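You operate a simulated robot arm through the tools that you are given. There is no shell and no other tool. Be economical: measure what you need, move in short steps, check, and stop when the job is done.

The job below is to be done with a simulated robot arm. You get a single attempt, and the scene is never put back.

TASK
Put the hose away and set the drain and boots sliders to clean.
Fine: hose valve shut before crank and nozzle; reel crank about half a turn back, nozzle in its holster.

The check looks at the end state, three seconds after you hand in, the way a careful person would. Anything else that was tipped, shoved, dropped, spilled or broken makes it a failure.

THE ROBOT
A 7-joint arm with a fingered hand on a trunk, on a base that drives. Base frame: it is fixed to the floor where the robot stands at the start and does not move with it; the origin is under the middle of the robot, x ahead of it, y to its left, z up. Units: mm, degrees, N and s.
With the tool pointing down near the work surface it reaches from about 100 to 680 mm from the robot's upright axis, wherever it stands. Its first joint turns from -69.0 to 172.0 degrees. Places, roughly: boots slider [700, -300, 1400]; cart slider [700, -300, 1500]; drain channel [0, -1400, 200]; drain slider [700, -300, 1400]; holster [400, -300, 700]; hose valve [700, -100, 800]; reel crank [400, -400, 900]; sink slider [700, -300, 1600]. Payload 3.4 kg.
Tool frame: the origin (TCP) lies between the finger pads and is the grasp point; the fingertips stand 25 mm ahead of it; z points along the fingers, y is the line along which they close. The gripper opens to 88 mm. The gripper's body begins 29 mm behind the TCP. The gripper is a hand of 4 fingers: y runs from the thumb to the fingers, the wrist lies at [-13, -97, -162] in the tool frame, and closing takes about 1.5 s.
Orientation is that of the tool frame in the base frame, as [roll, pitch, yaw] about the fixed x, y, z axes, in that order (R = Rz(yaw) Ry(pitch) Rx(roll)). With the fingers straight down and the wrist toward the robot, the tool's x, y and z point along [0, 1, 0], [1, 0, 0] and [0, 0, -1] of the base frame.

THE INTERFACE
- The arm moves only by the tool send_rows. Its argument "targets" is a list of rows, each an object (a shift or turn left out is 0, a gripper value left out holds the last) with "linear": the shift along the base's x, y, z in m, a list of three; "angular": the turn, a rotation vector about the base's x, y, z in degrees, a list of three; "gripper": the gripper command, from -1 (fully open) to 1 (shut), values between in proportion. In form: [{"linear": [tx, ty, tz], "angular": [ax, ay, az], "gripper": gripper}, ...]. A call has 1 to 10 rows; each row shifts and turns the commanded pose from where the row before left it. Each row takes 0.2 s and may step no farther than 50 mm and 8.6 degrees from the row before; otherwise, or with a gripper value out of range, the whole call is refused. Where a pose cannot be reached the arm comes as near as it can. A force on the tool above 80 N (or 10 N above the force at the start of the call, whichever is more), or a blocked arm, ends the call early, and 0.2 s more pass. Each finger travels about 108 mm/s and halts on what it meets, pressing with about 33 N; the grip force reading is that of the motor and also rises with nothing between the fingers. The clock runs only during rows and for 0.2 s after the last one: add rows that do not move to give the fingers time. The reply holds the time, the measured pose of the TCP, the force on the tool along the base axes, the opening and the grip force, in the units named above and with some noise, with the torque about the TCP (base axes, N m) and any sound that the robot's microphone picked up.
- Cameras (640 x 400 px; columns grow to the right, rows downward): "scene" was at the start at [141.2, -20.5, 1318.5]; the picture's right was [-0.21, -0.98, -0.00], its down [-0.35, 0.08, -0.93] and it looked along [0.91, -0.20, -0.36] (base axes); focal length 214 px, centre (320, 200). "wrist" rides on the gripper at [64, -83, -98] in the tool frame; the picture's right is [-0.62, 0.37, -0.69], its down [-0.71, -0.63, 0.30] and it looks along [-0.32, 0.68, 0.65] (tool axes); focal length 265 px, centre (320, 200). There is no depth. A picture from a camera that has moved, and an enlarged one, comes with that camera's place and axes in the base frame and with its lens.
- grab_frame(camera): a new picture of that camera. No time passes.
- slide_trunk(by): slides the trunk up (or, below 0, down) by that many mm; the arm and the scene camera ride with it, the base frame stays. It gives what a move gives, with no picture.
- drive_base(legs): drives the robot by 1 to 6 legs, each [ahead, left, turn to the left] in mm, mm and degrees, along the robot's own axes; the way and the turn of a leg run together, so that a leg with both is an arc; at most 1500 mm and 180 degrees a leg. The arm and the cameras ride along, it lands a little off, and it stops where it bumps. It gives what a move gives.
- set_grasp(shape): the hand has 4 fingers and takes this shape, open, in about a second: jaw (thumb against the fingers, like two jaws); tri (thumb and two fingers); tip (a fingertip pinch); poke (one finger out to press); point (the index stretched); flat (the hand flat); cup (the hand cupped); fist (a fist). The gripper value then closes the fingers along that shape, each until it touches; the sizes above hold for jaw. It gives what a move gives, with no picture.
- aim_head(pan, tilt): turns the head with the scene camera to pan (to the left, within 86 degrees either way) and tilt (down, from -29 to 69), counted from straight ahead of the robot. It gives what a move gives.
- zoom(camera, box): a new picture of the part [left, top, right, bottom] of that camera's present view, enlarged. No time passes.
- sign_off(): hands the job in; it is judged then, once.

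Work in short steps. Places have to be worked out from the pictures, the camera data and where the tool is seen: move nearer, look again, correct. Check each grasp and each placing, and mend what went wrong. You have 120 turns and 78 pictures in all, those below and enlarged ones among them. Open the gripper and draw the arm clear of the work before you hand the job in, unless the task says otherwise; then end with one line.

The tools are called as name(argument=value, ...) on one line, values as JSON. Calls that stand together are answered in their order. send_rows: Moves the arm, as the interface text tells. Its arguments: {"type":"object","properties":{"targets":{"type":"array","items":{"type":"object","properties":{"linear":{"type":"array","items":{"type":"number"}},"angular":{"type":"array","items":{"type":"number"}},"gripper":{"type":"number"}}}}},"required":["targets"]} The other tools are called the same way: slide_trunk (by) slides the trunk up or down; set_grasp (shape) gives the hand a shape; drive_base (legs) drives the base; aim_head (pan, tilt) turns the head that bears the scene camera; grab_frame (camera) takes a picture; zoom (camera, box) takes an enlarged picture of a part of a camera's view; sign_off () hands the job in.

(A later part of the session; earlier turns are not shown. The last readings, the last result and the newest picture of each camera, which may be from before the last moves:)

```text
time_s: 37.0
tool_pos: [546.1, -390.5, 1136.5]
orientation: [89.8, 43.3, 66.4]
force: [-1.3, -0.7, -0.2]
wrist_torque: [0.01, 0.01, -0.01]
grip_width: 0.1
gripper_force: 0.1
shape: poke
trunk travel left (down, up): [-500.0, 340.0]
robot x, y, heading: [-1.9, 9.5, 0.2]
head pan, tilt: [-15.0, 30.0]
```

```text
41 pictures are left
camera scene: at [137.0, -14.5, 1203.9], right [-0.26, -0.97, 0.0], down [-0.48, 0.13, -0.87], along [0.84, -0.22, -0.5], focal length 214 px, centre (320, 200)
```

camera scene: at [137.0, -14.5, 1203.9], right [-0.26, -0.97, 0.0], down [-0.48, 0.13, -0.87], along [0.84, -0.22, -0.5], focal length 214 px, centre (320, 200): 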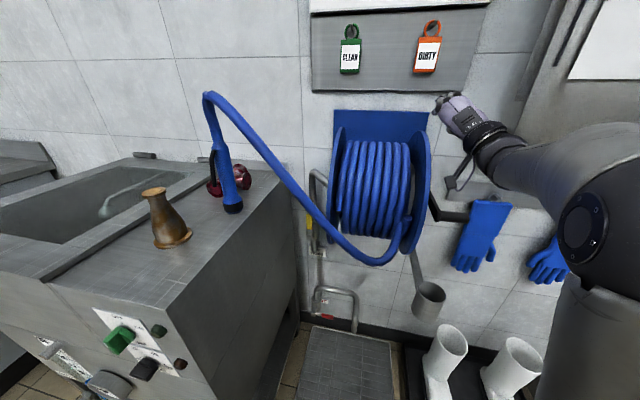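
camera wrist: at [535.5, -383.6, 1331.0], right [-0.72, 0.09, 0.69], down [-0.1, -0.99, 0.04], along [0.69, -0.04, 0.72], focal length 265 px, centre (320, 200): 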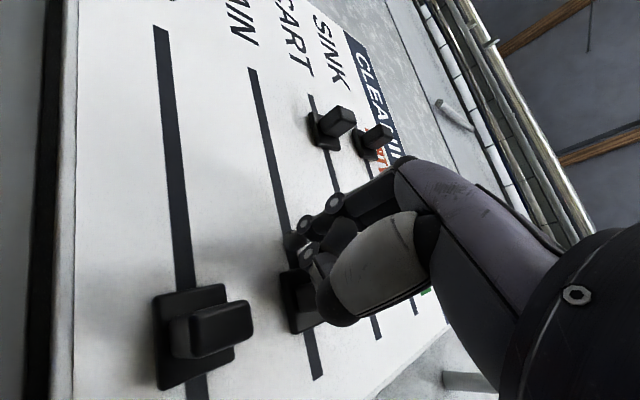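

The arm stayed clear and the boots are standing. Zoom on the valve region.

zoom(camera="scene", box=[280, 150, 360, 280])

```text
3.08 times, centred on (320, 215) of scene
camera zoom: at [137.0, -14.5, 1203.9], right [-0.26, -0.97, 0.0], down [-0.48, 0.13, -0.87], along [0.84, -0.22, -0.5], focal length 660 px, centre (320, 154)
```

zoom: 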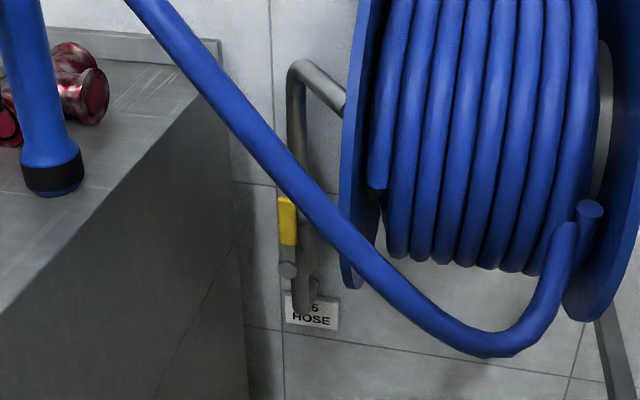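

The lever: pivot ≈(706,-126,720), yellow tip up to z≈819, i.e. open; it should swing right/down (the counter side is only 87 mm to the left). Hose passes in front but higher (z≥880 there), so I'll come in below it. First pull the hand back.

send_rows(targets=[{"linear": [-0.035, 0.03, 0]}, {"linear": [-0.035, 0.03, 0]}, {"linear": [-0.035, 0.03, 0]}, {"linear": [-0.035, 0.03, 0]}, {"linear": [-0.02, 0.03, 0]}, {"linear": [-0.01, 0.03, 0]}, {}])

grab_frame(camera="scene")

```text
time_s: 38.6
tool_pos: [418.6, -312.3, 1105.6]
orientation: [89.6, 43.4, 66.3]
force: [0.5, -0.3, -0.2]
wrist_torque: [0.01, 0.0, -0.03]
grip_width: 0.0
gripper_force: 0.0
shape: poke
out of reach, approached as far as the arm can: row 3, 4, 5, 6
trunk travel left (down, up): [-500.0, 340.0]
robot x, y, heading: [-0.3, 7.2, 0.1]
head pan, tilt: [-15.0, 30.0]
```

```text
39 pictures are left
camera scene: at [139.8, -12.8, 1218.2], right [-0.23, -0.97, 0.0], down [-0.35, 0.08, -0.93], along [0.91, -0.22, -0.36], focal length 214 px, centre (320, 200)
```

scene: 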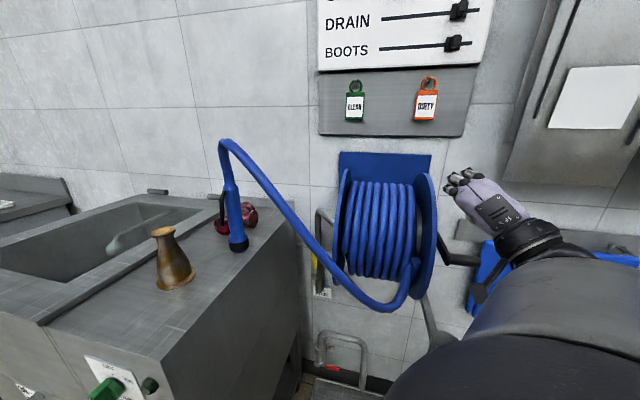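

The arm can't fold nearer with fingers forward, so I back the base up 250 mm, lower the trunk, and then come in under the hose.

drive_base(legs=[[-250, 0, 0]])

slide_trunk(by=-320)

send_rows(targets=[{"linear": [0.03, 0.035, 0]}, {"linear": [0.03, 0.035, 0]}, {"linear": [0.03, 0.035, 0]}, {"linear": [0.03, 0.035, 0]}, {"linear": [0.03, 0.03, 0]}, {"linear": [0.02, 0.03, 0]}, {}])

grab_frame(camera="scene")

```text
time_s: 40.5
tool_pos: [168.9, -311.7, 1105.1]
orientation: [89.7, 43.3, 66.8]
force: [-0.2, -0.5, -0.4]
wrist_torque: [0.01, -0.01, -0.03]
grip_width: 0.0
gripper_force: 0.0
shape: poke
trunk travel left (down, up): [-500.0, 340.0]
robot x, y, heading: [-249.6, 6.8, 0.5]
head pan, tilt: [-15.0, 30.0]
```

```text
time_s: 43.6
tool_pos: [168.8, -311.1, 784.1]
orientation: [89.9, 43.3, 66.8]
force: [-0.4, -1.1, 0.4]
wrist_torque: [-0.01, 0.01, -0.03]
grip_width: 0.2
gripper_force: 0.1
shape: poke
trunk travel left (down, up): [-180.0, 660.0]
robot x, y, heading: [-252.1, 6.7, 0.4]
head pan, tilt: [-15.0, 30.0]
```

```text
time_s: 45.2
tool_pos: [354.9, -138.6, 774.7]
orientation: [90.2, 42.5, 66.7]
force: [0.3, -0.4, 0.5]
wrist_torque: [-0.01, 0.02, -0.01]
grip_width: 0.0
gripper_force: 0.2
shape: poke
out of reach, approached as far as the arm can: row 1, 2, 3
trunk travel left (down, up): [-180.0, 660.0]
robot x, y, heading: [-249.5, 8.5, 0.3]
head pan, tilt: [-15.0, 30.0]
```

```text
38 pictures are left
camera scene: at [-113.4, -15.1, 883.8], right [-0.25, -0.97, 0.0], down [-0.48, 0.13, -0.87], along [0.84, -0.22, -0.5], focal length 214 px, centre (320, 200)
```

scene: 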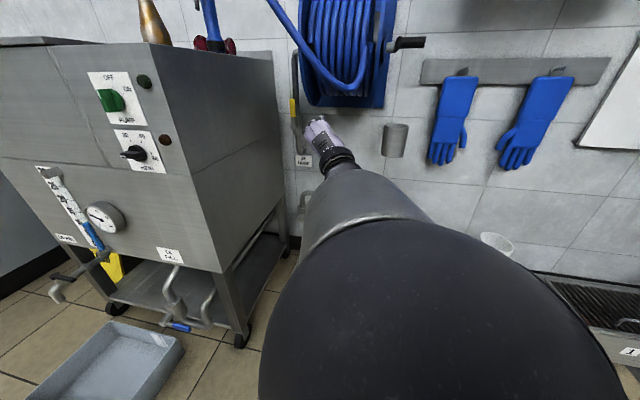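

The hand is low enough (z≈775) and in line. Shift left 40 mm, drive ahead 230 mm and look.

send_rows(targets=[{"linear": [0, 0.02, 0]}, {"linear": [0, 0.02, 0]}, {}])

drive_base(legs=[[220, 0, 0]])

grab_frame(camera="wrist")

grab_frame(camera="scene")

```text
time_s: 46.0
tool_pos: [354.7, -99.0, 775.6]
orientation: [90.1, 42.6, 66.5]
force: [-0.6, 1.2, -0.1]
wrist_torque: [-0.05, 0.01, -0.01]
grip_width: 0.0
gripper_force: 0.0
shape: poke
trunk travel left (down, up): [-180.0, 660.0]
robot x, y, heading: [-250.6, 10.6, 0.2]
head pan, tilt: [-15.0, 30.0]
```

```text
time_s: 47.7
tool_pos: [573.3, -99.3, 776.4]
orientation: [90.2, 42.5, 66.8]
force: [0.4, 0.7, 1.0]
wrist_torque: [0.01, 0.0, 0.01]
grip_width: 0.1
gripper_force: 0.1
shape: poke
trunk travel left (down, up): [-180.0, 660.0]
robot x, y, heading: [-32.6, 9.2, 0.3]
head pan, tilt: [-15.0, 30.0]
```

```text
37 pictures are left
camera wrist: at [478.1, -67.5, 669.8], right [-0.72, 0.08, 0.69], down [-0.1, -0.99, 0.02], along [0.69, -0.06, 0.72], focal length 265 px, centre (320, 200)
```

wrist: 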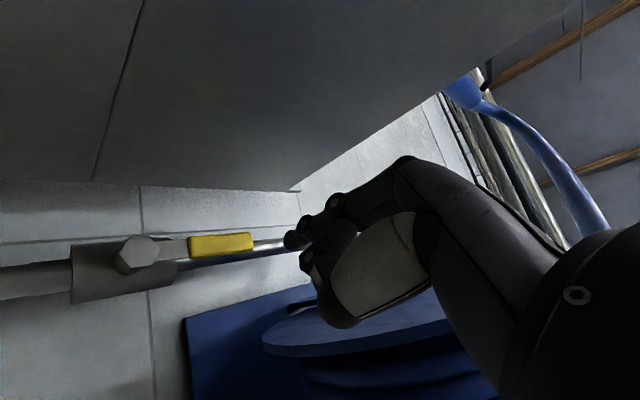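

```text
36 pictures are left
camera scene: at [104.9, -14.2, 883.8], right [-0.25, -0.97, 0.0], down [-0.48, 0.13, -0.87], along [0.84, -0.22, -0.5], focal length 214 px, centre (320, 200)
```

scene: 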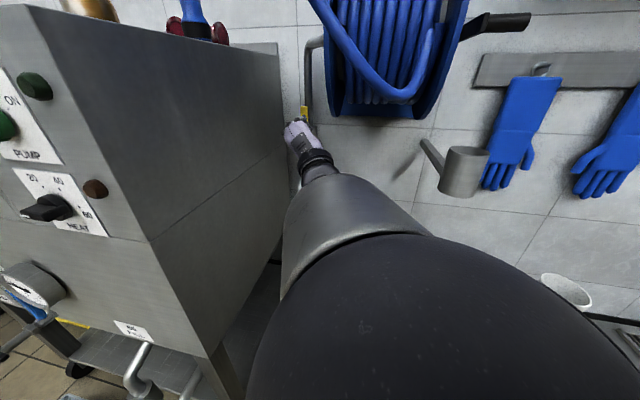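

Lever confirmed: pivot (706,-130,719), yellow to z≈816, nothing on its left. I move to a pre-contact spot left of it.

send_rows(targets=[{"linear": [0.023, 0.012, 0.006]}, {"linear": [0.023, 0.01, 0.006]}, {"linear": [0.022, 0.009, 0.006]}, {"linear": [0.018, -0.008, 0]}, {"linear": [0.018, -0.008, 0]}, {}])

grab_frame(camera="wrist")

```text
time_s: 49.1
tool_pos: [677.0, -82.4, 791.8]
orientation: [90.1, 42.8, 66.5]
force: [-0.3, -0.2, -1.0]
wrist_torque: [-0.03, -0.03, 0.01]
grip_width: 0.3
gripper_force: 0.1
shape: poke
trunk travel left (down, up): [-180.0, 660.0]
robot x, y, heading: [-31.3, 6.2, 0.3]
head pan, tilt: [-15.0, 30.0]
```

```text
35 pictures are left
camera wrist: at [582.2, -52.4, 686.3], right [-0.72, 0.09, 0.69], down [-0.1, -0.99, 0.02], along [0.69, -0.05, 0.72], focal length 265 px, centre (320, 200)
```

wrist: 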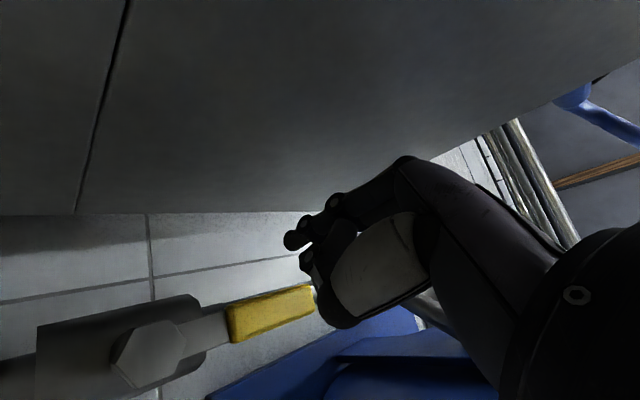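

Tip ≈(701,-85,787), left of the lever. A little deeper, then push right along the wall.

send_rows(targets=[{"linear": [0.01, -0.004, 0]}, {"linear": [-0.0062, -0.0137, 0]}, {"linear": [-0.0062, -0.0137, 0]}, {"linear": [-0.0062, -0.0137, 0]}, {}])

grab_frame(camera="wrist")

```text
time_s: 50.3
tool_pos: [668.3, -127.8, 792.7]
orientation: [90.3, 42.4, 66.8]
force: [0.1, -1.3, -0.2]
wrist_torque: [0.0, -0.03, -0.03]
grip_width: 0.0
gripper_force: 0.1
shape: poke
trunk travel left (down, up): [-180.0, 660.0]
robot x, y, heading: [-32.6, 8.1, 0.3]
head pan, tilt: [-15.0, 30.0]
```

```text
34 pictures are left
camera wrist: at [572.8, -97.8, 687.4], right [-0.72, 0.08, 0.69], down [-0.1, -0.99, 0.02], along [0.69, -0.06, 0.72], focal length 265 px, centre (320, 200)
```

wrist: 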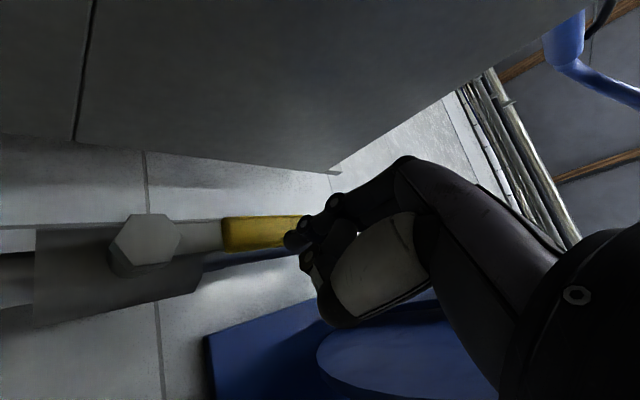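

The finger passed just in front of the lever (no force). Go back left, 22 mm deeper, and push again.

send_rows(targets=[{"linear": [-0.01, 0.005, 0]}, {"linear": [0.0082, 0.0182, 0]}, {"linear": [0.0082, 0.0182, 0]}, {"linear": [0.0062, 0.0137, 0]}, {"linear": [0.015, -0.007, 0]}, {"linear": [0.014, -0.006, 0]}, {}])

grab_frame(camera="wrist")

```text
time_s: 51.9
tool_pos: [710.9, -84.7, 793.4]
orientation: [90.2, 42.6, 66.7]
force: [-1.2, 0.4, 0.5]
wrist_torque: [-0.03, 0.03, 0.01]
grip_width: 0.0
gripper_force: 0.1
shape: poke
trunk travel left (down, up): [-180.0, 660.0]
robot x, y, heading: [-33.8, 7.3, 0.3]
head pan, tilt: [-15.0, 30.0]
```

```text
33 pictures are left
camera wrist: at [615.5, -54.4, 687.4], right [-0.72, 0.08, 0.69], down [-0.1, -0.99, 0.02], along [0.69, -0.05, 0.72], focal length 265 px, centre (320, 200)
```

wrist: 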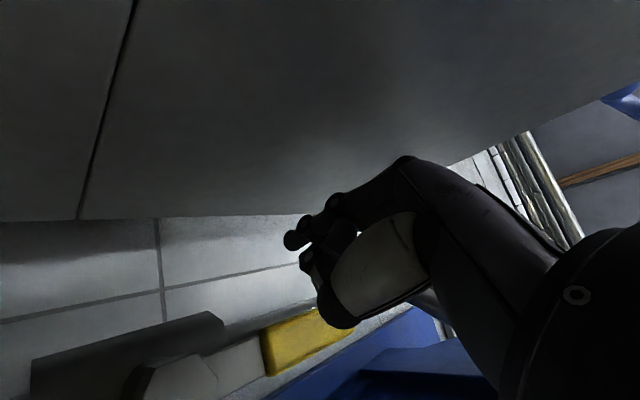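

Now the tip is ~15 mm past the lever plane and 40 mm left of it. Push right along the wall.

send_rows(targets=[{"linear": [-0.0062, -0.0137, 0]}, {"linear": [-0.0062, -0.0137, 0]}, {"linear": [-0.0062, -0.0137, 0]}, {"linear": [-0.0062, -0.0137, 0]}, {}])

grab_frame(camera="wrist")

```text
time_s: 53.1
tool_pos: [686.3, -141.8, 793.9]
orientation: [90.1, 42.5, 66.6]
force: [1.3, 0.7, -0.5]
wrist_torque: [0.0, 0.02, 0.06]
grip_width: 0.1
gripper_force: 0.0
shape: poke
trunk travel left (down, up): [-180.0, 660.0]
robot x, y, heading: [-30.0, 8.1, 0.3]
head pan, tilt: [-15.0, 30.0]
```

```text
32 pictures are left
camera wrist: at [590.2, -111.0, 688.3], right [-0.72, 0.08, 0.69], down [-0.1, -0.99, 0.02], along [0.69, -0.06, 0.72], focal length 265 px, centre (320, 200)
```

wrist: 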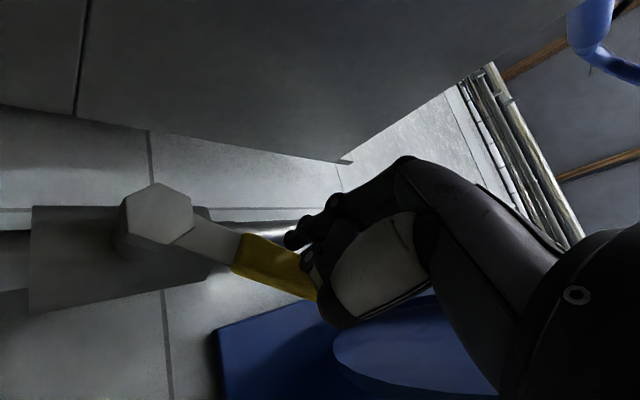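

The lever is turning right with light force. Follow its arc: right and down.

send_rows(targets=[{"linear": [-0.005, -0.011, -0.01]}, {"linear": [-0.005, -0.011, -0.013]}, {"linear": [-0.003, -0.008, -0.015]}, {}])

grab_frame(camera="wrist")

```text
time_s: 54.1
tool_pos: [671.8, -170.6, 754.8]
orientation: [90.1, 42.5, 66.6]
force: [0.1, -1.2, 1.5]
wrist_torque: [-0.02, -0.07, -0.02]
grip_width: 0.0
gripper_force: 0.0
shape: poke
trunk travel left (down, up): [-180.0, 660.0]
robot x, y, heading: [-31.0, 10.3, 0.4]
head pan, tilt: [-15.0, 30.0]
```

```text
31 pictures are left
camera wrist: at [576.8, -140.9, 649.9], right [-0.72, 0.08, 0.69], down [-0.1, -0.99, 0.02], along [0.69, -0.06, 0.72], focal length 265 px, centre (320, 200)
```

wrist: 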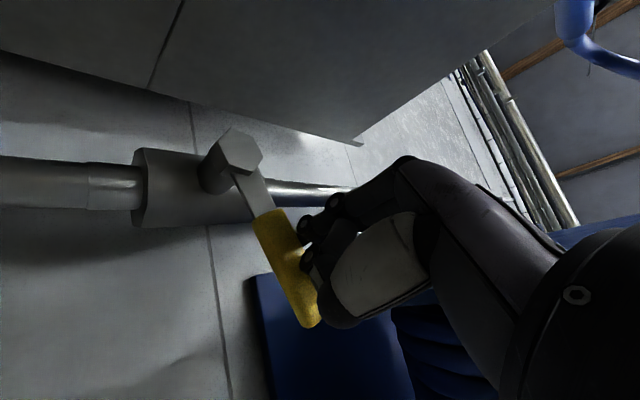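

Lever is ~65° over. Press it further down till the stop.

send_rows(targets=[{"linear": [-0.001, -0.002, -0.015]}, {"linear": [0, 0, -0.015]}, {"linear": [0, 0, -0.012]}, {}])

grab_frame(camera="wrist")

```text
time_s: 55.1
tool_pos: [664.5, -175.7, 728.7]
orientation: [88.1, 41.7, 65.2]
force: [-1.8, -16.7, 41.1]
wrist_torque: [0.17, -1.0, -0.39]
grip_width: 0.0
gripper_force: 0.0
shape: poke
trunk travel left (down, up): [-180.0, 660.0]
robot x, y, heading: [-31.7, 9.2, -0.1]
head pan, tilt: [-15.0, 30.0]
```

```text
30 pictures are left
camera wrist: at [572.8, -144.8, 620.9], right [-0.74, 0.09, 0.67], down [-0.1, -0.99, 0.01], along [0.67, -0.06, 0.74], focal length 265 px, centre (320, 200)
```

wrist: 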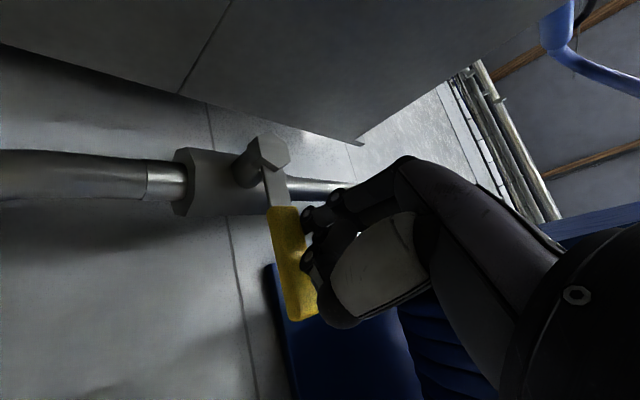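

The lever is perpendicular to the pipe and at its stop (41 N). Back off and check.

send_rows(targets=[{"linear": [0, 0, 0.014]}, {"linear": [-0.036, 0.016, 0]}, {"linear": [-0.036, 0.016, 0]}, {"linear": [-0.04, 0.01, 0]}, {"linear": [-0.04, 0, 0]}, {}])

grab_frame(camera="wrist")

```text
time_s: 56.5
tool_pos: [525.6, -136.8, 724.0]
orientation: [90.4, 41.9, 66.8]
force: [1.1, 0.3, 1.0]
wrist_torque: [0.0, -0.01, 0.02]
grip_width: 0.0
gripper_force: 0.0
shape: poke
out of reach, approached as far as the arm can: row 5
trunk travel left (down, up): [-180.0, 660.0]
robot x, y, heading: [-32.3, 6.9, 0.1]
head pan, tilt: [-15.0, 30.0]
```

```text
29 pictures are left
camera wrist: at [430.9, -105.3, 618.4], right [-0.72, 0.08, 0.69], down [-0.1, -0.99, 0.01], along [0.69, -0.06, 0.72], focal length 265 px, centre (320, 200)
```

wrist: 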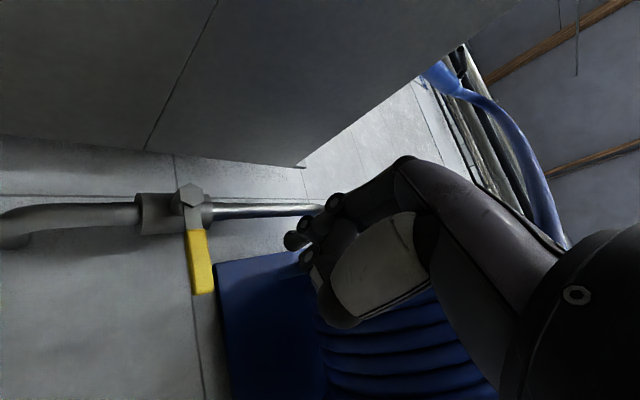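

The valve is shut. Now I back out and raise the trunk for the nozzle, and look at nozzle, crank and holster.

drive_base(legs=[[-250, 0, 0]])

slide_trunk(by=320)

aim_head(pan=-15, tilt=25)

grab_frame(camera="scene")

zoom(camera="scene", box=[330, 200, 450, 330])

```text
time_s: 58.3
tool_pos: [277.4, -138.9, 723.9]
orientation: [90.3, 41.9, 66.6]
force: [0.5, 0.6, -0.1]
wrist_torque: [-0.04, -0.02, -0.04]
grip_width: 0.0
gripper_force: 0.1
shape: poke
trunk travel left (down, up): [-180.0, 660.0]
robot x, y, heading: [-278.5, 12.5, 0.2]
head pan, tilt: [-15.0, 30.0]
```

```text
time_s: 61.5
tool_pos: [276.9, -139.9, 1043.6]
orientation: [90.5, 41.8, 66.8]
force: [-0.4, 0.6, 0.0]
wrist_torque: [0.01, 0.0, -0.02]
grip_width: 0.1
gripper_force: 0.1
shape: poke
trunk travel left (down, up): [-500.0, 340.0]
robot x, y, heading: [-284.1, 9.6, 0.0]
head pan, tilt: [-15.0, 30.0]
```

```text
time_s: 62.2
tool_pos: [277.3, -138.7, 1043.9]
orientation: [90.4, 41.8, 66.6]
force: [-0.1, 0.1, 0.2]
wrist_torque: [0.0, 0.0, -0.01]
grip_width: 0.1
gripper_force: 0.1
shape: poke
trunk travel left (down, up): [-500.0, 340.0]
robot x, y, heading: [-281.9, 9.3, 0.1]
head pan, tilt: [-15.0, 25.0]
```

```text
28 pictures are left
camera scene: at [-142.1, -15.8, 1211.7], right [-0.26, -0.97, 0.0], down [-0.41, 0.11, -0.91], along [0.88, -0.23, -0.42], focal length 214 px, centre (320, 200)
```

scene: 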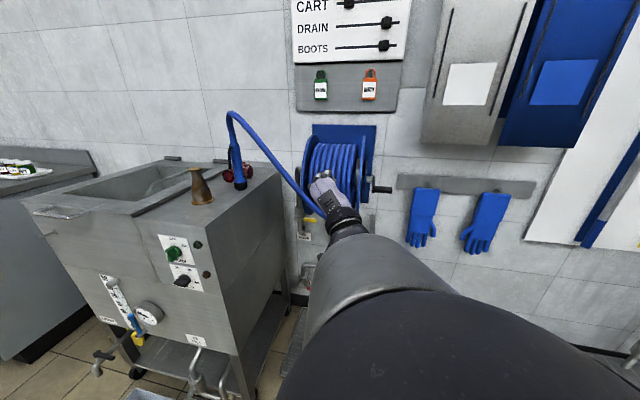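

```text
3.08 times, centred on (390, 265) of scene
camera zoom: at [-142.1, -15.8, 1211.7], right [-0.26, -0.97, 0.0], down [-0.41, 0.11, -0.91], along [0.88, -0.23, -0.42], focal length 660 px, centre (105, 0)
```

zoom: 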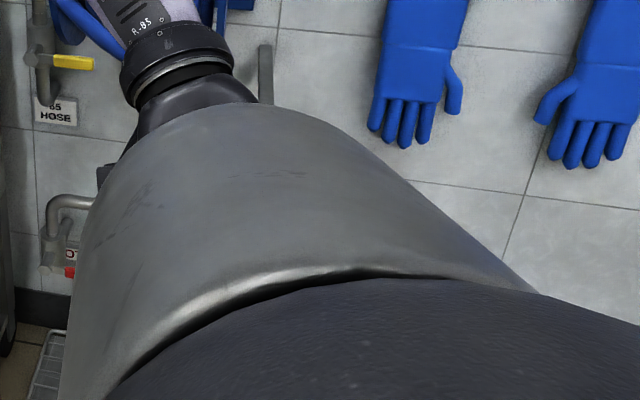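

Valve seen closed. Now take the jaw shape and turn the hand so it points straight ahead with the jaw closing horizontally.

set_grasp(shape="jaw")

send_rows(targets=[{"angular": [0, 0, 8], "gripper": -1}, {"angular": [0, 0, 8]}, {"angular": [0, 0, 8]}, {"angular": [-8, 0, 0], "linear": [0, 0.02, 0]}, {"angular": [-8, 0, 0], "linear": [0, 0.02, 0]}, {"angular": [-8, 0, 0], "linear": [0, 0.02, 0]}, {"angular": [-8, 0, 0], "linear": [0, 0.02, 0]}, {"angular": [-8, 0, 0], "linear": [0, 0.02, 0]}, {"angular": [-8, 0, 0], "linear": [0, 0.02, 0]}, {}])

grab_frame(camera="wrist")

```text
time_s: 63.1
tool_pos: [277.5, -140.3, 1045.0]
orientation: [90.4, 41.9, 66.7]
force: [-0.1, -1.0, 0.0]
wrist_torque: [0.0, 0.0, 0.02]
grip_width: 87.8
gripper_force: 0.2
shape: jaw
trunk travel left (down, up): [-500.0, 340.0]
robot x, y, heading: [-282.6, 7.5, 0.1]
head pan, tilt: [-15.0, 25.0]
```

```text
time_s: 65.3
tool_pos: [297.2, -28.7, 1038.6]
orientation: [126.8, 89.3, 126.9]
force: [0.7, 0.1, -0.4]
wrist_torque: [0.0, 0.03, -0.02]
grip_width: 87.9
gripper_force: 0.0
shape: jaw
out of reach, approached as far as the arm can: row 8, 9
trunk travel left (down, up): [-500.0, 340.0]
robot x, y, heading: [-281.8, 11.4, 0.2]
head pan, tilt: [-15.0, 25.0]
```

```text
26 pictures are left
camera wrist: at [197.3, -111.5, 974.2], right [-0.69, 0.36, 0.63], down [0.31, -0.64, 0.71], along [0.65, 0.68, 0.33], focal length 265 px, centre (320, 200)
```

wrist: 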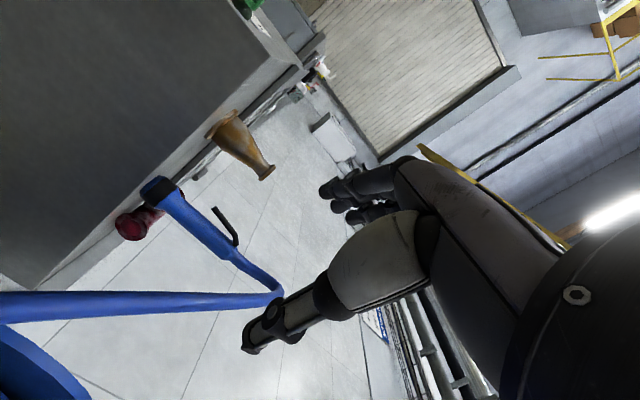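

Nozzle body ≈(608,78), base z≈940, top≈1104, trigger on its left; vase at ≈(508,175). Drive ahead 190 mm, then align the jaw.

drive_base(legs=[[190, 0, 0]])

send_rows(targets=[{"linear": [0, 0.035, -0.01], "angular": [0, 0, 4]}, {"linear": [0, 0.03, -0.01], "angular": [0, 0, 4]}, {"linear": [0.01, 0.025, -0.01]}, {"linear": [0.015, 0, -0.006]}, {}])

grab_frame(camera="wrist")

```text
time_s: 66.8
tool_pos: [489.6, -28.2, 1038.8]
orientation: [121.3, 89.1, 121.4]
force: [-0.4, 0.7, -0.2]
wrist_torque: [0.0, -0.03, 0.01]
grip_width: 88.0
gripper_force: 0.0
shape: jaw
trunk travel left (down, up): [-500.0, 340.0]
robot x, y, heading: [-92.3, 10.2, -0.2]
head pan, tilt: [-15.0, 25.0]
```

```text
time_s: 68.0
tool_pos: [514.4, 57.7, 1009.5]
orientation: [90.8, 88.5, 98.7]
force: [0.7, -0.4, 0.2]
wrist_torque: [-0.01, -0.01, 0.02]
grip_width: 87.9
gripper_force: 0.3
shape: jaw
trunk travel left (down, up): [-500.0, 340.0]
robot x, y, heading: [-89.7, 14.1, 0.0]
head pan, tilt: [-15.0, 25.0]
```

```text
25 pictures are left
camera wrist: at [426.6, -37.4, 942.0], right [-0.73, 0.25, 0.63], down [0.39, -0.6, 0.7], along [0.55, 0.76, 0.34], focal length 265 px, centre (320, 200)
```

wrist: 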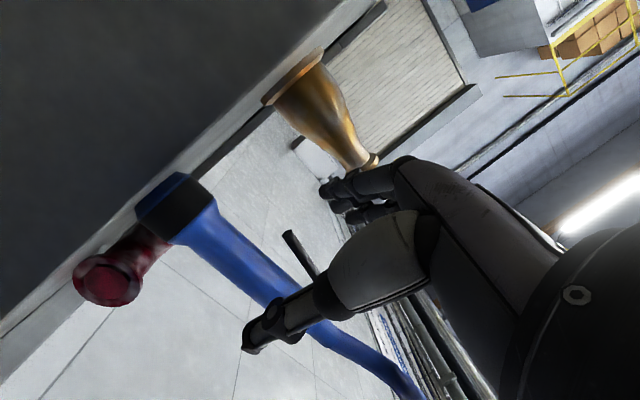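

Nozzle at ≈(600,74). Jaw (gap y 14..102 now) is lined up; advance 55 mm, look again.

send_rows(targets=[{"linear": [0.02, 0.006, 0]}, {"linear": [0.02, 0.006, 0]}, {"linear": [0.015, 0.005, 0]}, {}])

grab_frame(camera="wrist")

zoom(camera="scene", box=[160, 80, 380, 220])

```text
time_s: 69.0
tool_pos: [569.6, 68.0, 1018.6]
orientation: [69.6, 87.9, 77.0]
force: [0.2, 0.5, -0.5]
wrist_torque: [0.01, -0.02, 0.0]
grip_width: 87.9
gripper_force: 0.1
shape: jaw
trunk travel left (down, up): [-500.0, 340.0]
robot x, y, heading: [-92.1, 10.4, 0.0]
head pan, tilt: [-15.0, 25.0]
```

```text
24 pictures are left
camera wrist: at [482.1, -25.0, 948.5], right [-0.74, 0.25, 0.62], down [0.38, -0.61, 0.7], along [0.56, 0.75, 0.36], focal length 265 px, centre (320, 200)
```

wrist: 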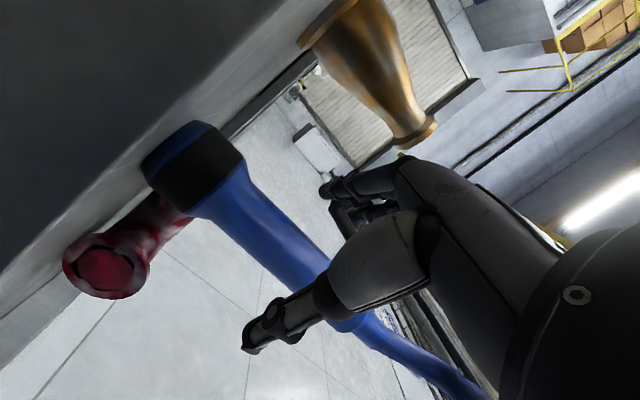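

```text
2.86 times, centred on (270, 150) of scene
camera zoom: at [49.1, -15.5, 1211.8], right [-0.26, -0.97, 0.0], down [-0.41, 0.11, -0.91], along [0.88, -0.23, -0.42], focal length 613 px, centre (463, 343)
```

zoom: 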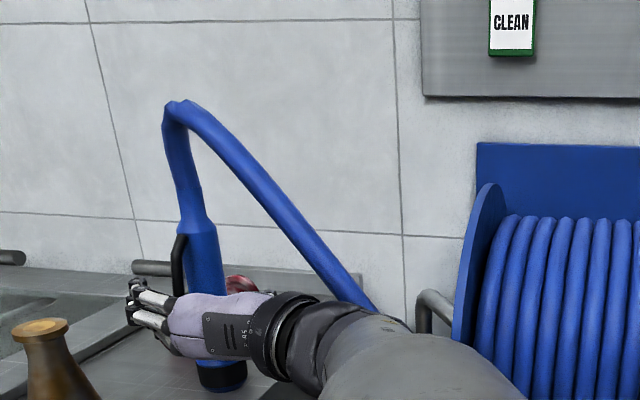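

The nozzle (≈610,77) sits between thumb and fingers; the vase is clear. Advance 38 mm and close gently.

send_rows(targets=[{"linear": [0.02, 0.004, -0.004]}, {"linear": [0.018, 0.003, -0.004]}, {}])

grab_frame(camera="wrist")

```text
time_s: 69.8
tool_pos: [609.2, 74.9, 999.2]
orientation: [100.8, 88.4, 108.2]
force: [-0.5, -0.2, -0.5]
wrist_torque: [0.0, -0.01, 0.03]
grip_width: 88.1
gripper_force: 0.1
shape: jaw
trunk travel left (down, up): [-500.0, 340.0]
robot x, y, heading: [-89.6, 7.8, 0.2]
head pan, tilt: [-15.0, 25.0]
```

```text
22 pictures are left
camera wrist: at [520.1, -17.6, 932.1], right [-0.73, 0.26, 0.63], down [0.39, -0.6, 0.7], along [0.56, 0.75, 0.34], focal length 265 px, centre (320, 200)
```

wrist: 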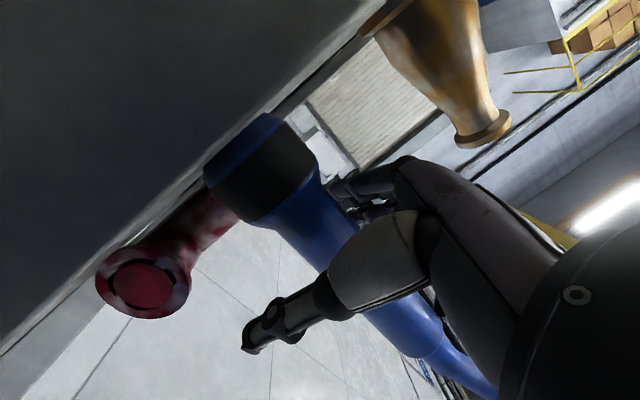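

Thumb this side and fingers beyond the body: the nozzle is within the jaw. Close.

send_rows(targets=[{"gripper": 0.0}, {"gripper": 0.5}, {"gripper": 1}, {"gripper": 1}, {}, {}, {}, {}])

send_rows(targets=[{"linear": [0, 0, 0.02]}, {"linear": [0, 0, 0.03]}, {}])

grab_frame(camera="wrist")

```text
time_s: 71.6
tool_pos: [610.1, 76.7, 996.7]
orientation: [109.9, 88.5, 117.4]
force: [0.3, -0.5, 0.1]
wrist_torque: [0.0, -0.05, 0.0]
grip_width: 10.3
gripper_force: 33.6
shape: jaw
trunk travel left (down, up): [-500.0, 340.0]
robot x, y, heading: [-87.1, 10.8, 0.0]
head pan, tilt: [-15.0, 25.0]
heard: click
```

```text
time_s: 72.4
tool_pos: [609.6, 76.7, 1047.0]
orientation: [110.0, 88.4, 117.3]
force: [0.2, -0.1, -3.7]
wrist_torque: [0.02, -0.05, -0.02]
grip_width: 10.0
gripper_force: 32.9
shape: jaw
trunk travel left (down, up): [-500.0, 340.0]
robot x, y, heading: [-88.5, 6.6, 0.2]
head pan, tilt: [-15.0, 25.0]
```

```text
21 pictures are left
camera wrist: at [520.7, -17.2, 980.5], right [-0.73, 0.26, 0.64], down [0.39, -0.6, 0.69], along [0.56, 0.75, 0.34], focal length 265 px, centre (320, 200)
```

wrist: 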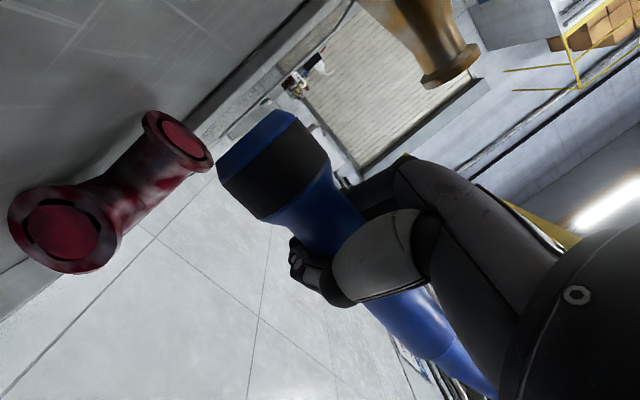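

Nozzle held and lifted (click was the trigger). Lift a bit more, then back the base out and look for the holster.

send_rows(targets=[{"linear": [0, -0.01, 0.03]}, {"linear": [0, -0.01, 0.02]}, {}])

drive_base(legs=[[-260, 0, 0]])

aim_head(pan=-30, tilt=25)

grab_frame(camera="scene")

```text
time_s: 73.2
tool_pos: [606.1, 66.6, 1094.2]
orientation: [127.7, 89.3, 135.9]
force: [-0.7, 0.3, -4.4]
wrist_torque: [0.01, -0.08, 0.04]
grip_width: 10.3
gripper_force: 32.5
shape: jaw
trunk travel left (down, up): [-500.0, 340.0]
robot x, y, heading: [-89.6, 7.3, 0.1]
head pan, tilt: [-15.0, 25.0]
```

```text
time_s: 75.1
tool_pos: [345.5, 66.6, 1095.7]
orientation: [121.6, 89.1, 129.7]
force: [-0.7, -0.1, -2.8]
wrist_torque: [0.01, -0.05, 0.01]
grip_width: 9.9
gripper_force: 32.6
shape: jaw
trunk travel left (down, up): [-500.0, 340.0]
robot x, y, heading: [-349.6, 7.1, 0.1]
head pan, tilt: [-15.0, 25.0]
```

```text
time_s: 75.9
tool_pos: [347.0, 66.0, 1094.3]
orientation: [127.1, 89.1, 135.3]
force: [-0.4, 0.3, -3.3]
wrist_torque: [-0.01, -0.05, 0.03]
grip_width: 10.2
gripper_force: 32.9
shape: jaw
trunk travel left (down, up): [-500.0, 340.0]
robot x, y, heading: [-347.6, 11.9, 0.5]
head pan, tilt: [-30.0, 25.0]
```

```text
20 pictures are left
camera scene: at [-219.2, -38.0, 1211.7], right [-0.5, -0.87, 0.0], down [-0.37, 0.21, -0.91], along [0.79, -0.45, -0.42], focal length 214 px, centre (320, 200)
```

scene: 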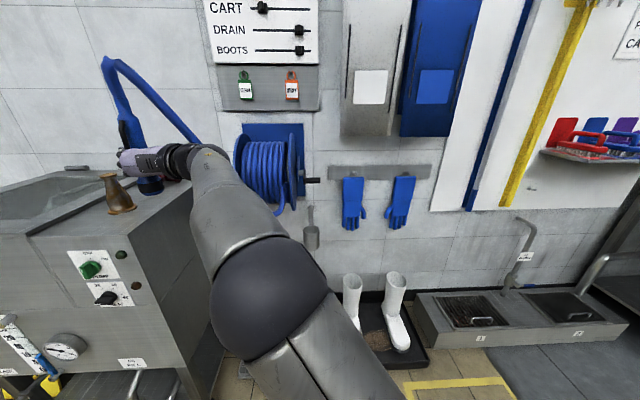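

Holster and crank are now in view; enlarge them.

zoom(camera="scene", box=[230, 120, 350, 260])

```text
2.86 times, centred on (290, 190) of scene
camera zoom: at [-219.2, -38.0, 1211.7], right [-0.5, -0.87, 0.0], down [-0.37, 0.21, -0.91], along [0.79, -0.45, -0.42], focal length 613 px, centre (406, 229)
```

zoom: 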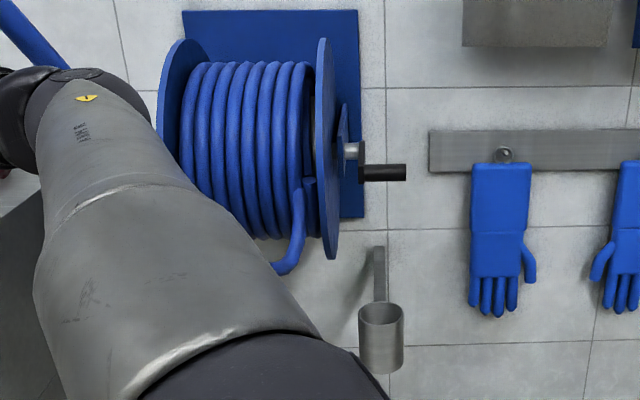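

The crank handle (≈(405,-365,965)) lies almost right above the holster mouth (≈(380,-342,777)), so the crank must be turned first. I set the nozzle back on the counter where it stood.

drive_base(legs=[[260, 0, 0]])

send_rows(targets=[{"linear": [0, 0.009, -0.03]}, {"linear": [0, 0, -0.03]}, {"linear": [0, 0, -0.025]}, {}])

```text
time_s: 77.7
tool_pos: [603.6, 69.9, 1093.9]
orientation: [119.1, 89.1, 127.3]
force: [-0.5, 0.3, -3.0]
wrist_torque: [0.01, -0.04, 0.01]
grip_width: 10.2
gripper_force: 32.5
shape: jaw
trunk travel left (down, up): [-500.0, 340.0]
robot x, y, heading: [-97.7, 13.7, 0.5]
head pan, tilt: [-30.0, 25.0]
```

```text
time_s: 78.7
tool_pos: [608.0, 58.2, 1016.2]
orientation: [95.3, 87.5, 102.2]
force: [0.5, 1.0, -3.5]
wrist_torque: [0.01, -0.07, -0.02]
grip_width: 10.0
gripper_force: 32.4
shape: jaw
trunk travel left (down, up): [-500.0, 340.0]
robot x, y, heading: [-94.3, 8.9, 0.4]
head pan, tilt: [-30.0, 25.0]
```

Shift left 12 mm and lower in small steps till the nozzle stands.

send_rows(targets=[{"linear": [0, 0.012, -0.005]}, {"linear": [0, 0, -0.007]}, {"linear": [0, 0, -0.004]}, {}])

send_rows(targets=[{"linear": [0, 0, -0.004]}, {}])

grab_frame(camera="wrist")

```text
time_s: 79.9
tool_pos: [612.9, 57.2, 1001.0]
orientation: [96.0, 86.6, 101.8]
force: [0.7, -0.1, -2.0]
wrist_torque: [0.01, -0.05, 0.02]
grip_width: 10.2
gripper_force: 33.1
shape: jaw
trunk travel left (down, up): [-500.0, 340.0]
robot x, y, heading: [-93.9, 6.5, 0.4]
head pan, tilt: [-30.0, 25.0]
stopped in row 4: the arm was blocked; the commanded pose is now the measured one
```

```text
time_s: 80.5
tool_pos: [612.0, 57.3, 999.2]
orientation: [93.0, 86.6, 98.8]
force: [0.4, 0.1, -2.6]
wrist_torque: [-0.02, -0.08, 0.02]
grip_width: 9.9
gripper_force: 33.3
shape: jaw
trunk travel left (down, up): [-500.0, 340.0]
robot x, y, heading: [-91.7, 9.8, 0.4]
head pan, tilt: [-30.0, 25.0]
```

```text
18 pictures are left
camera wrist: at [521.5, -31.9, 929.6], right [-0.72, 0.26, 0.64], down [0.37, -0.64, 0.67], along [0.58, 0.73, 0.36], focal length 265 px, centre (320, 200)
```

wrist: 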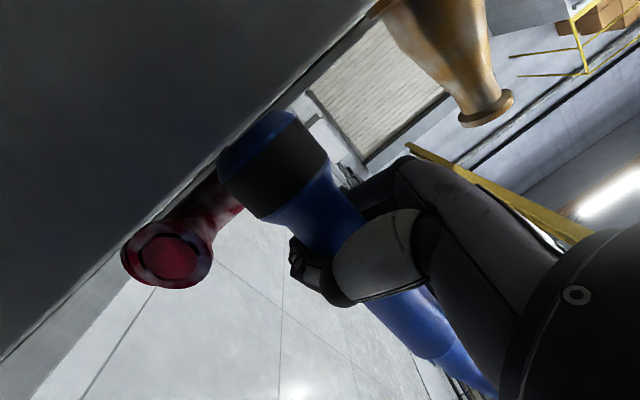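

Nearly down; lower a few more mm to feel the counter.

send_rows(targets=[{"linear": [0, 0, -0.003]}, {}])

send_rows(targets=[{"linear": [0, 0, -0.003]}, {}])

```text
time_s: 81.1
tool_pos: [611.9, 57.1, 996.4]
orientation: [93.0, 86.5, 98.7]
force: [0.8, 0.9, 2.1]
wrist_torque: [0.02, 0.01, 0.0]
grip_width: 10.2
gripper_force: 33.1
shape: jaw
trunk travel left (down, up): [-500.0, 340.0]
robot x, y, heading: [-94.9, 7.2, 0.2]
head pan, tilt: [-30.0, 25.0]
```

```text
time_s: 81.7
tool_pos: [610.2, 57.1, 995.9]
orientation: [91.4, 86.4, 97.1]
force: [0.8, 2.3, 10.1]
wrist_torque: [-0.1, 0.11, 0.02]
grip_width: 10.2
gripper_force: 33.0
shape: jaw
trunk travel left (down, up): [-500.0, 340.0]
robot x, y, heading: [-93.0, 8.6, 0.3]
head pan, tilt: [-30.0, 25.0]
```

Contact felt (10 N). Open slowly and draw straight back.

send_rows(targets=[{"linear": [0, 0, 0.001], "gripper": 0.6}, {"gripper": 0.2}, {"gripper": -0.3}, {"gripper": -1}, {"gripper": -1}, {}, {}, {}])

send_rows(targets=[{"linear": [-0.02, -0.002, 0]}, {"linear": [-0.03, -0.003, 0]}, {"linear": [-0.04, -0.004, 0]}, {"linear": [-0.03, -0.003, 0]}, {}])

grab_frame(camera="wrist")

```text
time_s: 83.5
tool_pos: [612.8, 55.4, 993.8]
orientation: [93.8, 86.5, 99.5]
force: [-0.2, -0.3, 0.1]
wrist_torque: [0.0, -0.04, 0.0]
grip_width: 87.8
gripper_force: 0.0
shape: jaw
trunk travel left (down, up): [-500.0, 340.0]
robot x, y, heading: [-96.1, 12.4, 0.3]
head pan, tilt: [-30.0, 25.0]
```

```text
time_s: 84.7
tool_pos: [492.6, 43.2, 997.3]
orientation: [92.8, 85.8, 98.6]
force: [0.3, 0.1, -0.3]
wrist_torque: [-0.02, -0.03, -0.02]
grip_width: 87.7
gripper_force: 0.1
shape: jaw
trunk travel left (down, up): [-500.0, 340.0]
robot x, y, heading: [-91.7, 8.6, 0.3]
head pan, tilt: [-30.0, 25.0]
```

```text
17 pictures are left
camera wrist: at [400.9, -45.4, 926.2], right [-0.72, 0.25, 0.65], down [0.37, -0.65, 0.67], along [0.59, 0.72, 0.37], focal length 265 px, centre (320, 200)
```

wrist: 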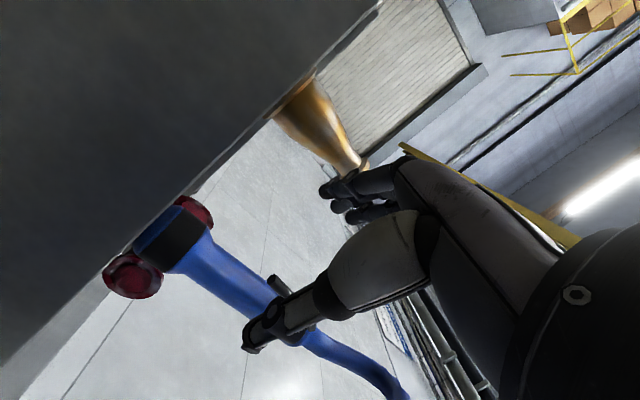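

Nozzle stands safely. Back up 150 mm, make the poke shape, and turn/move the hand toward the crank's front.

drive_base(legs=[[-150, 0, 0]])

set_grasp(shape="poke")

send_rows(targets=[{"angular": [8, 0, 0], "linear": [0, -0.035, -0.01]}, {"angular": [8, 0, 0], "linear": [0, -0.035, -0.01]}, {"angular": [8, 0, 0], "linear": [0, -0.035, -0.01]}, {"angular": [8, 0, 0], "linear": [0, -0.035, -0.01]}, {"angular": [8, 0, 0], "linear": [0, -0.035, -0.01]}, {"angular": [6, 0, 0], "linear": [0, -0.035, -0.01]}, {"angular": [0, 0, -8], "linear": [0, -0.035, -0.01]}, {"angular": [0, 0, -8], "linear": [0, -0.035, 0]}, {"angular": [0, 0, -8], "linear": [0, -0.035, 0]}, {}])

```text
time_s: 86.1
tool_pos: [342.2, 44.2, 999.3]
orientation: [90.6, 85.8, 96.6]
force: [-0.3, 0.7, 0.9]
wrist_torque: [0.04, 0.04, -0.01]
grip_width: 87.6
gripper_force: 0.1
shape: jaw
trunk travel left (down, up): [-500.0, 340.0]
robot x, y, heading: [-241.9, 6.2, 0.6]
head pan, tilt: [-30.0, 25.0]
```

```text
time_s: 87.0
tool_pos: [342.1, 43.1, 999.1]
orientation: [88.5, 85.7, 94.4]
force: [0.4, 0.1, -0.1]
wrist_torque: [0.0, 0.01, -0.01]
grip_width: 0.1
gripper_force: 0.2
shape: poke
trunk travel left (down, up): [-500.0, 340.0]
robot x, y, heading: [-240.7, 3.6, 0.2]
head pan, tilt: [-30.0, 25.0]
```

```text
time_s: 89.2
tool_pos: [343.0, -271.8, 928.7]
orientation: [84.5, 40.0, 66.7]
force: [-1.0, -0.2, 0.5]
wrist_torque: [0.0, 0.0, 0.0]
grip_width: 0.1
gripper_force: 0.0
shape: poke
trunk travel left (down, up): [-500.0, 340.0]
robot x, y, heading: [-241.1, 6.9, 0.4]
head pan, tilt: [-30.0, 25.0]
```

Now in front of the reel; shift right to be in line with the handle and look.

send_rows(targets=[{"linear": [-0.003, -0.032, -0.002], "angular": [5, 0, 0]}, {"linear": [-0.003, -0.032, -0.002]}, {}])

grab_frame(camera="wrist")

```text
time_s: 90.0
tool_pos: [336.6, -335.5, 924.9]
orientation: [86.9, 35.2, 68.2]
force: [-0.7, -0.3, -0.1]
wrist_torque: [0.0, -0.02, -0.02]
grip_width: 0.0
gripper_force: 0.1
shape: poke
trunk travel left (down, up): [-500.0, 340.0]
robot x, y, heading: [-242.4, 10.2, 0.4]
head pan, tilt: [-30.0, 25.0]
```

```text
16 pictures are left
camera wrist: at [248.6, -299.6, 814.8], right [-0.78, -0.03, 0.63], down [-0.04, -1.0, -0.09], along [0.63, -0.09, 0.77], focal length 265 px, centre (320, 200)
```

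wrist: 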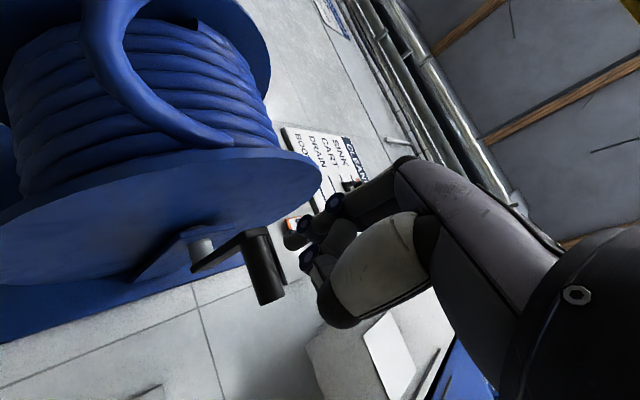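

Handle mid ≈(421,-371,956), arm pointing at me, hub behind. Go in under it and lift, then check.

send_rows(targets=[{"linear": [0.0, 0.0, -0.015]}, {"linear": [0.035, -0.015, 0]}, {"linear": [0.037, -0.016, 0]}, {"linear": [0, 0, 0.015]}, {"linear": [0, 0, 0.015]}, {"linear": [0, 0, 0.015]}, {}])

grab_frame(camera="wrist")

```text
time_s: 91.6
tool_pos: [407.5, -364.9, 953.9]
orientation: [86.9, 35.4, 68.3]
force: [-1.6, 1.0, -1.2]
wrist_torque: [-0.01, 0.0, 0.02]
grip_width: 0.0
gripper_force: 0.0
shape: poke
trunk travel left (down, up): [-500.0, 340.0]
robot x, y, heading: [-244.3, 11.1, 0.2]
head pan, tilt: [-30.0, 25.0]
```

```text
15 pictures are left
camera wrist: at [320.5, -329.1, 844.1], right [-0.78, -0.03, 0.63], down [-0.04, -1.0, -0.09], along [0.63, -0.09, 0.77], focal length 265 px, centre (320, 200)
```

wrist: 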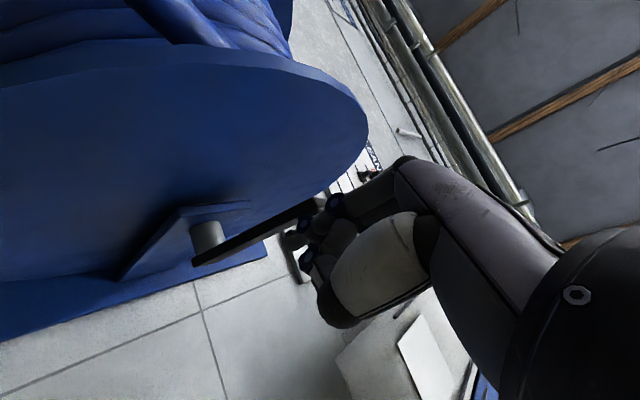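

The handle is rising with the finger (light force). Continue along its arc, up and forward.

send_rows(targets=[{"linear": [0.004, -0.002, 0.016]}, {"linear": [0.008, -0.003, 0.016]}, {"linear": [0.011, -0.005, 0.014]}, {"linear": [0.013, -0.006, 0.012]}, {}])

grab_frame(camera="wrist")

```text
time_s: 92.8
tool_pos: [443.9, -381.6, 1011.4]
orientation: [86.9, 35.2, 68.2]
force: [-0.2, 0.4, -2.8]
wrist_torque: [0.03, 0.04, 0.01]
grip_width: 0.0
gripper_force: 0.0
shape: poke
trunk travel left (down, up): [-500.0, 340.0]
robot x, y, heading: [-241.5, 6.0, 0.3]
head pan, tilt: [-30.0, 25.0]
```

```text
14 pictures are left
camera wrist: at [357.0, -345.5, 901.6], right [-0.78, -0.03, 0.63], down [-0.03, -1.0, -0.09], along [0.63, -0.09, 0.77], focal length 265 px, centre (320, 200)
```

wrist: 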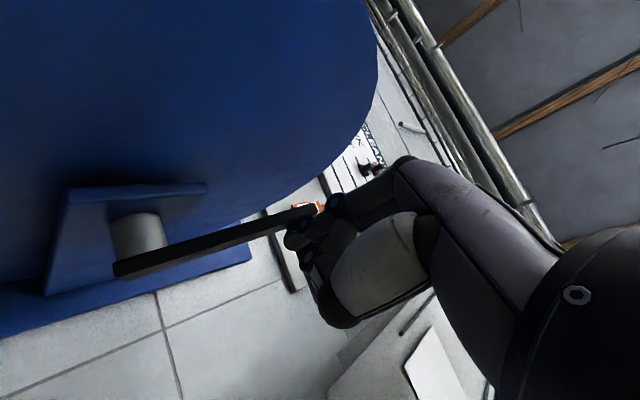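

About 45° now. Continue toward the top.

send_rows(targets=[{"linear": [0.013, -0.006, 0.011]}, {"linear": [0.014, -0.006, 0.009]}, {"linear": [0.014, -0.006, 0.007]}, {"linear": [0.014, -0.006, 0.004]}, {}])

grab_frame(camera="wrist")

```text
time_s: 94.0
tool_pos: [498.6, -406.3, 1043.0]
orientation: [87.0, 35.2, 68.3]
force: [-0.2, -0.8, -0.7]
wrist_torque: [-0.02, -0.02, -0.01]
grip_width: 0.0
gripper_force: 0.0
shape: poke
trunk travel left (down, up): [-500.0, 340.0]
robot x, y, heading: [-240.8, 7.9, 0.4]
head pan, tilt: [-30.0, 25.0]
```

```text
13 pictures are left
camera wrist: at [411.4, -369.6, 933.4], right [-0.78, -0.03, 0.63], down [-0.04, -1.0, -0.09], along [0.63, -0.09, 0.77], focal length 265 px, centre (320, 200)
```

wrist: 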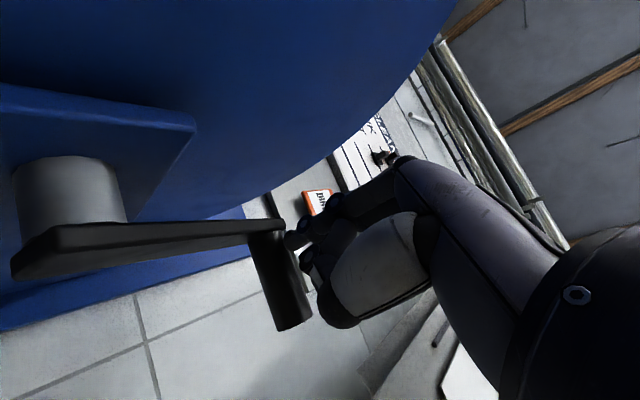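

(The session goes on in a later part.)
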